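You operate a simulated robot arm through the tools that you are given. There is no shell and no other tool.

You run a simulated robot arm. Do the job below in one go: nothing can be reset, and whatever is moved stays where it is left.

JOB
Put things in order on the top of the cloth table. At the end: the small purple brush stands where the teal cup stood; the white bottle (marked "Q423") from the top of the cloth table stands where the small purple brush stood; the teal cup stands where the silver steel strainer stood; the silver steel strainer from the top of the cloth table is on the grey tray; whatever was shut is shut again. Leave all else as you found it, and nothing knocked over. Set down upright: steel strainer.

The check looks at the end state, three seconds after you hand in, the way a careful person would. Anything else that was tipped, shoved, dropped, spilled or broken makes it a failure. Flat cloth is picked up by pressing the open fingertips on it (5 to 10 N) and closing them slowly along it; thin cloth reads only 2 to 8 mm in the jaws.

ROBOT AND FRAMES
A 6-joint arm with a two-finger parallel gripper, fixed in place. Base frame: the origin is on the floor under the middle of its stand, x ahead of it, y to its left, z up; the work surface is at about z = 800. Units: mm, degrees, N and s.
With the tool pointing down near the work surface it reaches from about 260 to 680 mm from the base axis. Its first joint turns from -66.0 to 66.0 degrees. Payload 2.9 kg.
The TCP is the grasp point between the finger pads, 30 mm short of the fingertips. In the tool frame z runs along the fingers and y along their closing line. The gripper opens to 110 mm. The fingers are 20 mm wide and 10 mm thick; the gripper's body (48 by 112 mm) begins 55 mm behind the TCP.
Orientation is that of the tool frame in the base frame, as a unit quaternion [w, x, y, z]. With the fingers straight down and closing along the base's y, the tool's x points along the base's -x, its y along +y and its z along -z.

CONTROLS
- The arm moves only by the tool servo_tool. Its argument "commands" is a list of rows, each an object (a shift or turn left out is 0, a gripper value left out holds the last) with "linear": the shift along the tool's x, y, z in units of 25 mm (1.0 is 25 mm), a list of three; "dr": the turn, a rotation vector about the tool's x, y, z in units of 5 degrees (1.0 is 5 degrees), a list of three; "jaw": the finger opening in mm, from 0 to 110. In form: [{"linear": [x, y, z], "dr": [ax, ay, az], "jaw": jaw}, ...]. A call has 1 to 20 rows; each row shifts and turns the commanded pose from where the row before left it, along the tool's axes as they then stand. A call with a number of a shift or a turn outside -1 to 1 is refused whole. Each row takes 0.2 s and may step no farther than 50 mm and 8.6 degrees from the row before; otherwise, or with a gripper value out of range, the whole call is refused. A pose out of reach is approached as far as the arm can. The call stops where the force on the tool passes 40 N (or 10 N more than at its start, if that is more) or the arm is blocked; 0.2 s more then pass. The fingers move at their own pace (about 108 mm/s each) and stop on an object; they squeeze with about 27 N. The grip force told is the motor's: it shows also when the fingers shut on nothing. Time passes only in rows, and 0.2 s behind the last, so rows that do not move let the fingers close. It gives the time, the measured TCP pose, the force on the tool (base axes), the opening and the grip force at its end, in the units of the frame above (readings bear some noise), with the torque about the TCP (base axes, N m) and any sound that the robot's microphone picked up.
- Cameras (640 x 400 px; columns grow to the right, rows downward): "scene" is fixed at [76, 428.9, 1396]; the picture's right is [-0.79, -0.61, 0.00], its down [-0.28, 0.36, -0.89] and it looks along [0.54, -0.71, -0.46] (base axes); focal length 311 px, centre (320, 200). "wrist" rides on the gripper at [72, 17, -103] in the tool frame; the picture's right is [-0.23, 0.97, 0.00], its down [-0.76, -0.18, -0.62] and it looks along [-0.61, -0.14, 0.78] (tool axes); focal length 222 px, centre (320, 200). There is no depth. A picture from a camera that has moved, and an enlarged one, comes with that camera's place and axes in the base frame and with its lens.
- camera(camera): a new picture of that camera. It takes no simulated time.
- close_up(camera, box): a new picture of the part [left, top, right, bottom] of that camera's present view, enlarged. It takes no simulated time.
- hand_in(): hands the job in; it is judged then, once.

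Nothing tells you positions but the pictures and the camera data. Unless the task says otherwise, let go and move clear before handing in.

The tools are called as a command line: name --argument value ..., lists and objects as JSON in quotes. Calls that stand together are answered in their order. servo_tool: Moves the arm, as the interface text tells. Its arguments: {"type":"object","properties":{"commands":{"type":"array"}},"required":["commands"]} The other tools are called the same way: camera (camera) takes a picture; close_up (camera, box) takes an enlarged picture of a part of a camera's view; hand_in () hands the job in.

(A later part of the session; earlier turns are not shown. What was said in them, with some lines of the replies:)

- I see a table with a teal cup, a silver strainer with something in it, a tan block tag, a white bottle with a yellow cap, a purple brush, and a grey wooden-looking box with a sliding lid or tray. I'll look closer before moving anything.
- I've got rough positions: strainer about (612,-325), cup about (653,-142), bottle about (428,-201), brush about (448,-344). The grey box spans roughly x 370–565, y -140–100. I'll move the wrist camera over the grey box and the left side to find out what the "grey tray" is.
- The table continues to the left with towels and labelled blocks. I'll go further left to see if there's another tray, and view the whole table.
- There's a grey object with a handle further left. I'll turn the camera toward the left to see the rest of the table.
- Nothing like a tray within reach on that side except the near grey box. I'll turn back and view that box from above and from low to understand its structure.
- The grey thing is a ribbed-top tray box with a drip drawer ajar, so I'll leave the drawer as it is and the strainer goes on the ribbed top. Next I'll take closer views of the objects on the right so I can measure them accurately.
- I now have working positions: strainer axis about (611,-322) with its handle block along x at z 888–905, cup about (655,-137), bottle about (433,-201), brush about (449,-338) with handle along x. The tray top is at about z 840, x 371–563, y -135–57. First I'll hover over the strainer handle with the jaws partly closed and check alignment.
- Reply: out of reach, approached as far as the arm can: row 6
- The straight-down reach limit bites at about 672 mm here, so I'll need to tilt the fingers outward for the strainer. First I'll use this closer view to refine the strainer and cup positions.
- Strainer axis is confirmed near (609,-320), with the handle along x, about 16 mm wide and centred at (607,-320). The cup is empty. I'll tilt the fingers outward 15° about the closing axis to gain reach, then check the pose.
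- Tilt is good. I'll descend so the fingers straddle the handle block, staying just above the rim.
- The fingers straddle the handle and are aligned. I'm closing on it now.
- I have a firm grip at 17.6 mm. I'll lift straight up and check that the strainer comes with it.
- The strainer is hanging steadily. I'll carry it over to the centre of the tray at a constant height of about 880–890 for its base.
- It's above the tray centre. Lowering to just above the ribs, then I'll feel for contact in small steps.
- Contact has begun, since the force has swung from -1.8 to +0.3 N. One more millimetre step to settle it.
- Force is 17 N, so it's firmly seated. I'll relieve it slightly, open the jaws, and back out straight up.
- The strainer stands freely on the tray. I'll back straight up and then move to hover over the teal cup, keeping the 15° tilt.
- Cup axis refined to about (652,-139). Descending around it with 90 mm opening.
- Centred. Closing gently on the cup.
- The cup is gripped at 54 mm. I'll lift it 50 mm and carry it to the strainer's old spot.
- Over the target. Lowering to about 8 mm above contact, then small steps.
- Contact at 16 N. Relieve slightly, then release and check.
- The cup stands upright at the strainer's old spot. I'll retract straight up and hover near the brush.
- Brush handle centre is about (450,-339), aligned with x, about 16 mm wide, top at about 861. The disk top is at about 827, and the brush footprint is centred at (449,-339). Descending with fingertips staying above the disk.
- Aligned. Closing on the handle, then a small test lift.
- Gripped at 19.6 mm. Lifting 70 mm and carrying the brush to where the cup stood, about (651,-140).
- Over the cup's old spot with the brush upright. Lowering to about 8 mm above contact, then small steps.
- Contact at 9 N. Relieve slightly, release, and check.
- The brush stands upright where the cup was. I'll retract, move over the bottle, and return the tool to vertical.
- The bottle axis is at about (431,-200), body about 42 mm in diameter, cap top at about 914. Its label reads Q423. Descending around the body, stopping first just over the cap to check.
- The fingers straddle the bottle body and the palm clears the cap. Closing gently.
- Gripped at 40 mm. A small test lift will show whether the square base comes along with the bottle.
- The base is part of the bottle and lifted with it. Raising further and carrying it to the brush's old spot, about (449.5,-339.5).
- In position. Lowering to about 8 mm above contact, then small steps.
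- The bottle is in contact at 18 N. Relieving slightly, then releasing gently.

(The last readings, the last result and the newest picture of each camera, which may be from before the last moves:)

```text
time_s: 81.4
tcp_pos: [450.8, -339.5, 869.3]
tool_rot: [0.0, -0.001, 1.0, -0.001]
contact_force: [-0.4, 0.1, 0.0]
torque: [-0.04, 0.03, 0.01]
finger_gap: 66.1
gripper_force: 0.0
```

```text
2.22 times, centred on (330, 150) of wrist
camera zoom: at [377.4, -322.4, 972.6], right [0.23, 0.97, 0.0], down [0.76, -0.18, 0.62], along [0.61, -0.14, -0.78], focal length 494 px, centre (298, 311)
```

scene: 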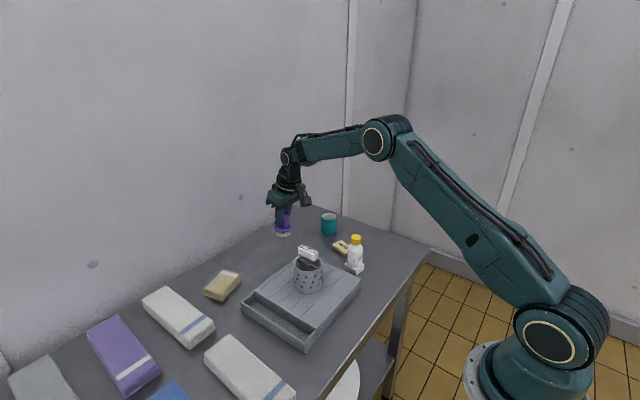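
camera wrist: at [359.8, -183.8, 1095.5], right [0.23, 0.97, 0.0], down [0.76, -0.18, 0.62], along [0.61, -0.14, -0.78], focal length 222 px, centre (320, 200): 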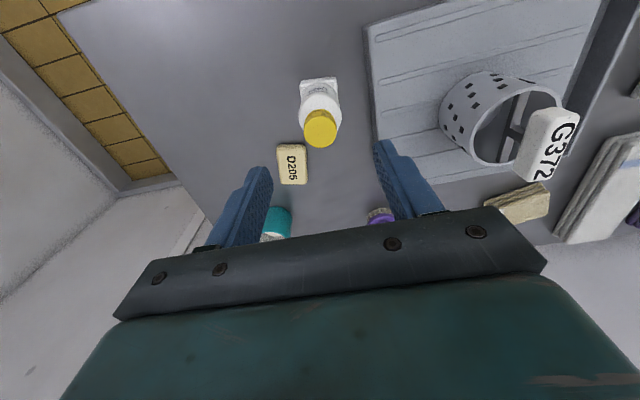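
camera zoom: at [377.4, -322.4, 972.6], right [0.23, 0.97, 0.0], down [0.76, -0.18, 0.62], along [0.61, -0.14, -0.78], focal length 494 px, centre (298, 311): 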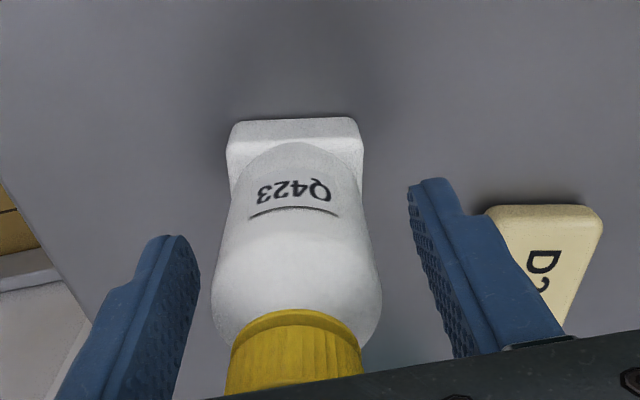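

The bottle stands upright and centred where the brush was, at about (451,-339.5). I'll retract straight up, move clear, and inspect everything.

servo_tool --commands '[{"linear": [0, 0, -0.4]}, {"linear": [0, 0, -0.8]}, {"linear": [0, 0, -0.8]}, {"linear": [0, 0, -0.8]}, {"linear": [0, 0, -0.8]}, {"linear": [0, 0, -0.8]}, {"linear": [0, 0, -0.8]}, {"linear": [0.2, 0.7, -0.8], "jaw": 100}, {"linear": [0.2, 0.7, -0.8]}, {"linear": [0.2, 0.7, -0.8]}, {"linear": [0.2, 0.7, -0.8]}, {"linear": [0.2, 0.7, -0.5]}, {"linear": [0.2, 0.7, -0.5]}, {"linear": [0.2, 0.7, -0.2]}, {"linear": [0.2, 0.7, 0]}, {"linear": [0, 0, 0]}]'

camera --camera "scene"

camera --camera "wrist"

close_up --camera "scene" --box '[230, 190, 430, 315]'

close_up --camera "scene" --box '[220, 240, 400, 400]'

```text
time_s: 84.8
tcp_pos: [409.6, -201.3, 1109.6]
tool_rot: [0.0, 0.0, 1.0, 0.0]
contact_force: [-0.3, -0.4, 0.1]
torque: [-0.01, 0.02, 0.03]
finger_gap: 99.8
gripper_force: 0.1
```

```text
taken
```

scene: 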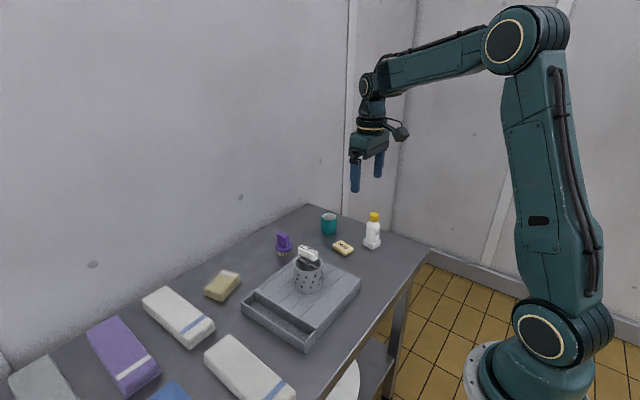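

```text
taken
camera wrist: at [337.2, -183.7, 1211.2], right [0.23, 0.97, 0.0], down [0.76, -0.18, 0.62], along [0.61, -0.14, -0.78], focal length 222 px, centre (320, 200)
```

wrist: 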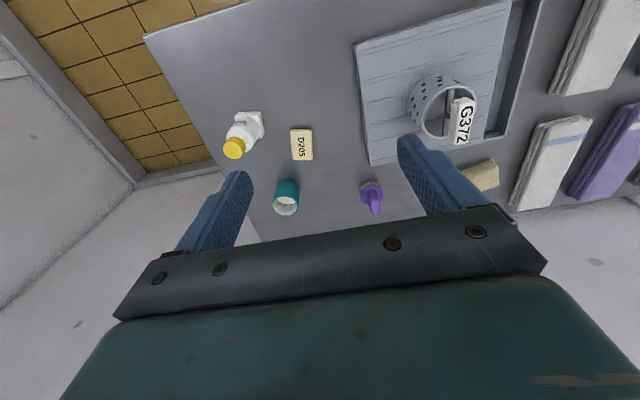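

```text
3.20 times, centred on (330, 252) of scene
camera zoom: at [76.0, 428.9, 1396.0], right [-0.79, -0.61, 0.0], down [-0.28, 0.36, -0.89], along [0.54, -0.71, -0.46], focal length 995 px, centre (288, 32)
```

zoom: 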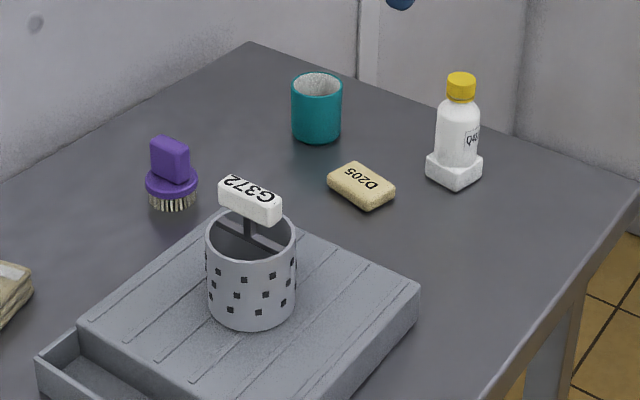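

```text
2.50 times, centred on (310, 320) of scene
camera zoom: at [76.0, 428.9, 1396.0], right [-0.79, -0.61, 0.0], down [-0.28, 0.36, -0.89], along [0.54, -0.71, -0.46], focal length 778 px, centre (345, -100)
```

zoom: 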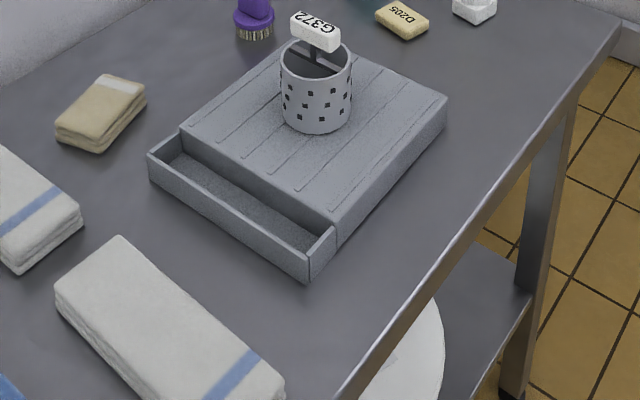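

All four objects are standing upright in their new places. The tray, its ajar drawer, the D205 soap and the towels look unchanged, and the gripper is open and clear, so I'm handing in.

hand_in

```text
The job is handed in.
```

I finished the rearrangement and handed the job in; the final pictures showed all four items upright and in place. No result came back from the check itself.

| Item | Now stands at |
|---|---|
| Steel strainer | Centre of the grey tray's ribbed top, upright |
| Teal cup | Where the strainer stood |
| Purple brush | Where the teal cup stood |
| White bottle (Q423) | Where the brush stood |

By the camera measurements, the cup, brush and bottle are each within a few millimetres of the old spot.

- **Grey tray:** I took this to be the ribbed grey box next to the bottle, because nothing else that looked like a tray was within the arm's reach. A grey box with a handle stands further left, out of reach.
- **Drawer:** The tray's drawer was slightly open at the start, so I left it that way. I did not need to open anything that was shut.
- **Everything else:** The D205 soap and the towels visible in the final pictures look unmoved.
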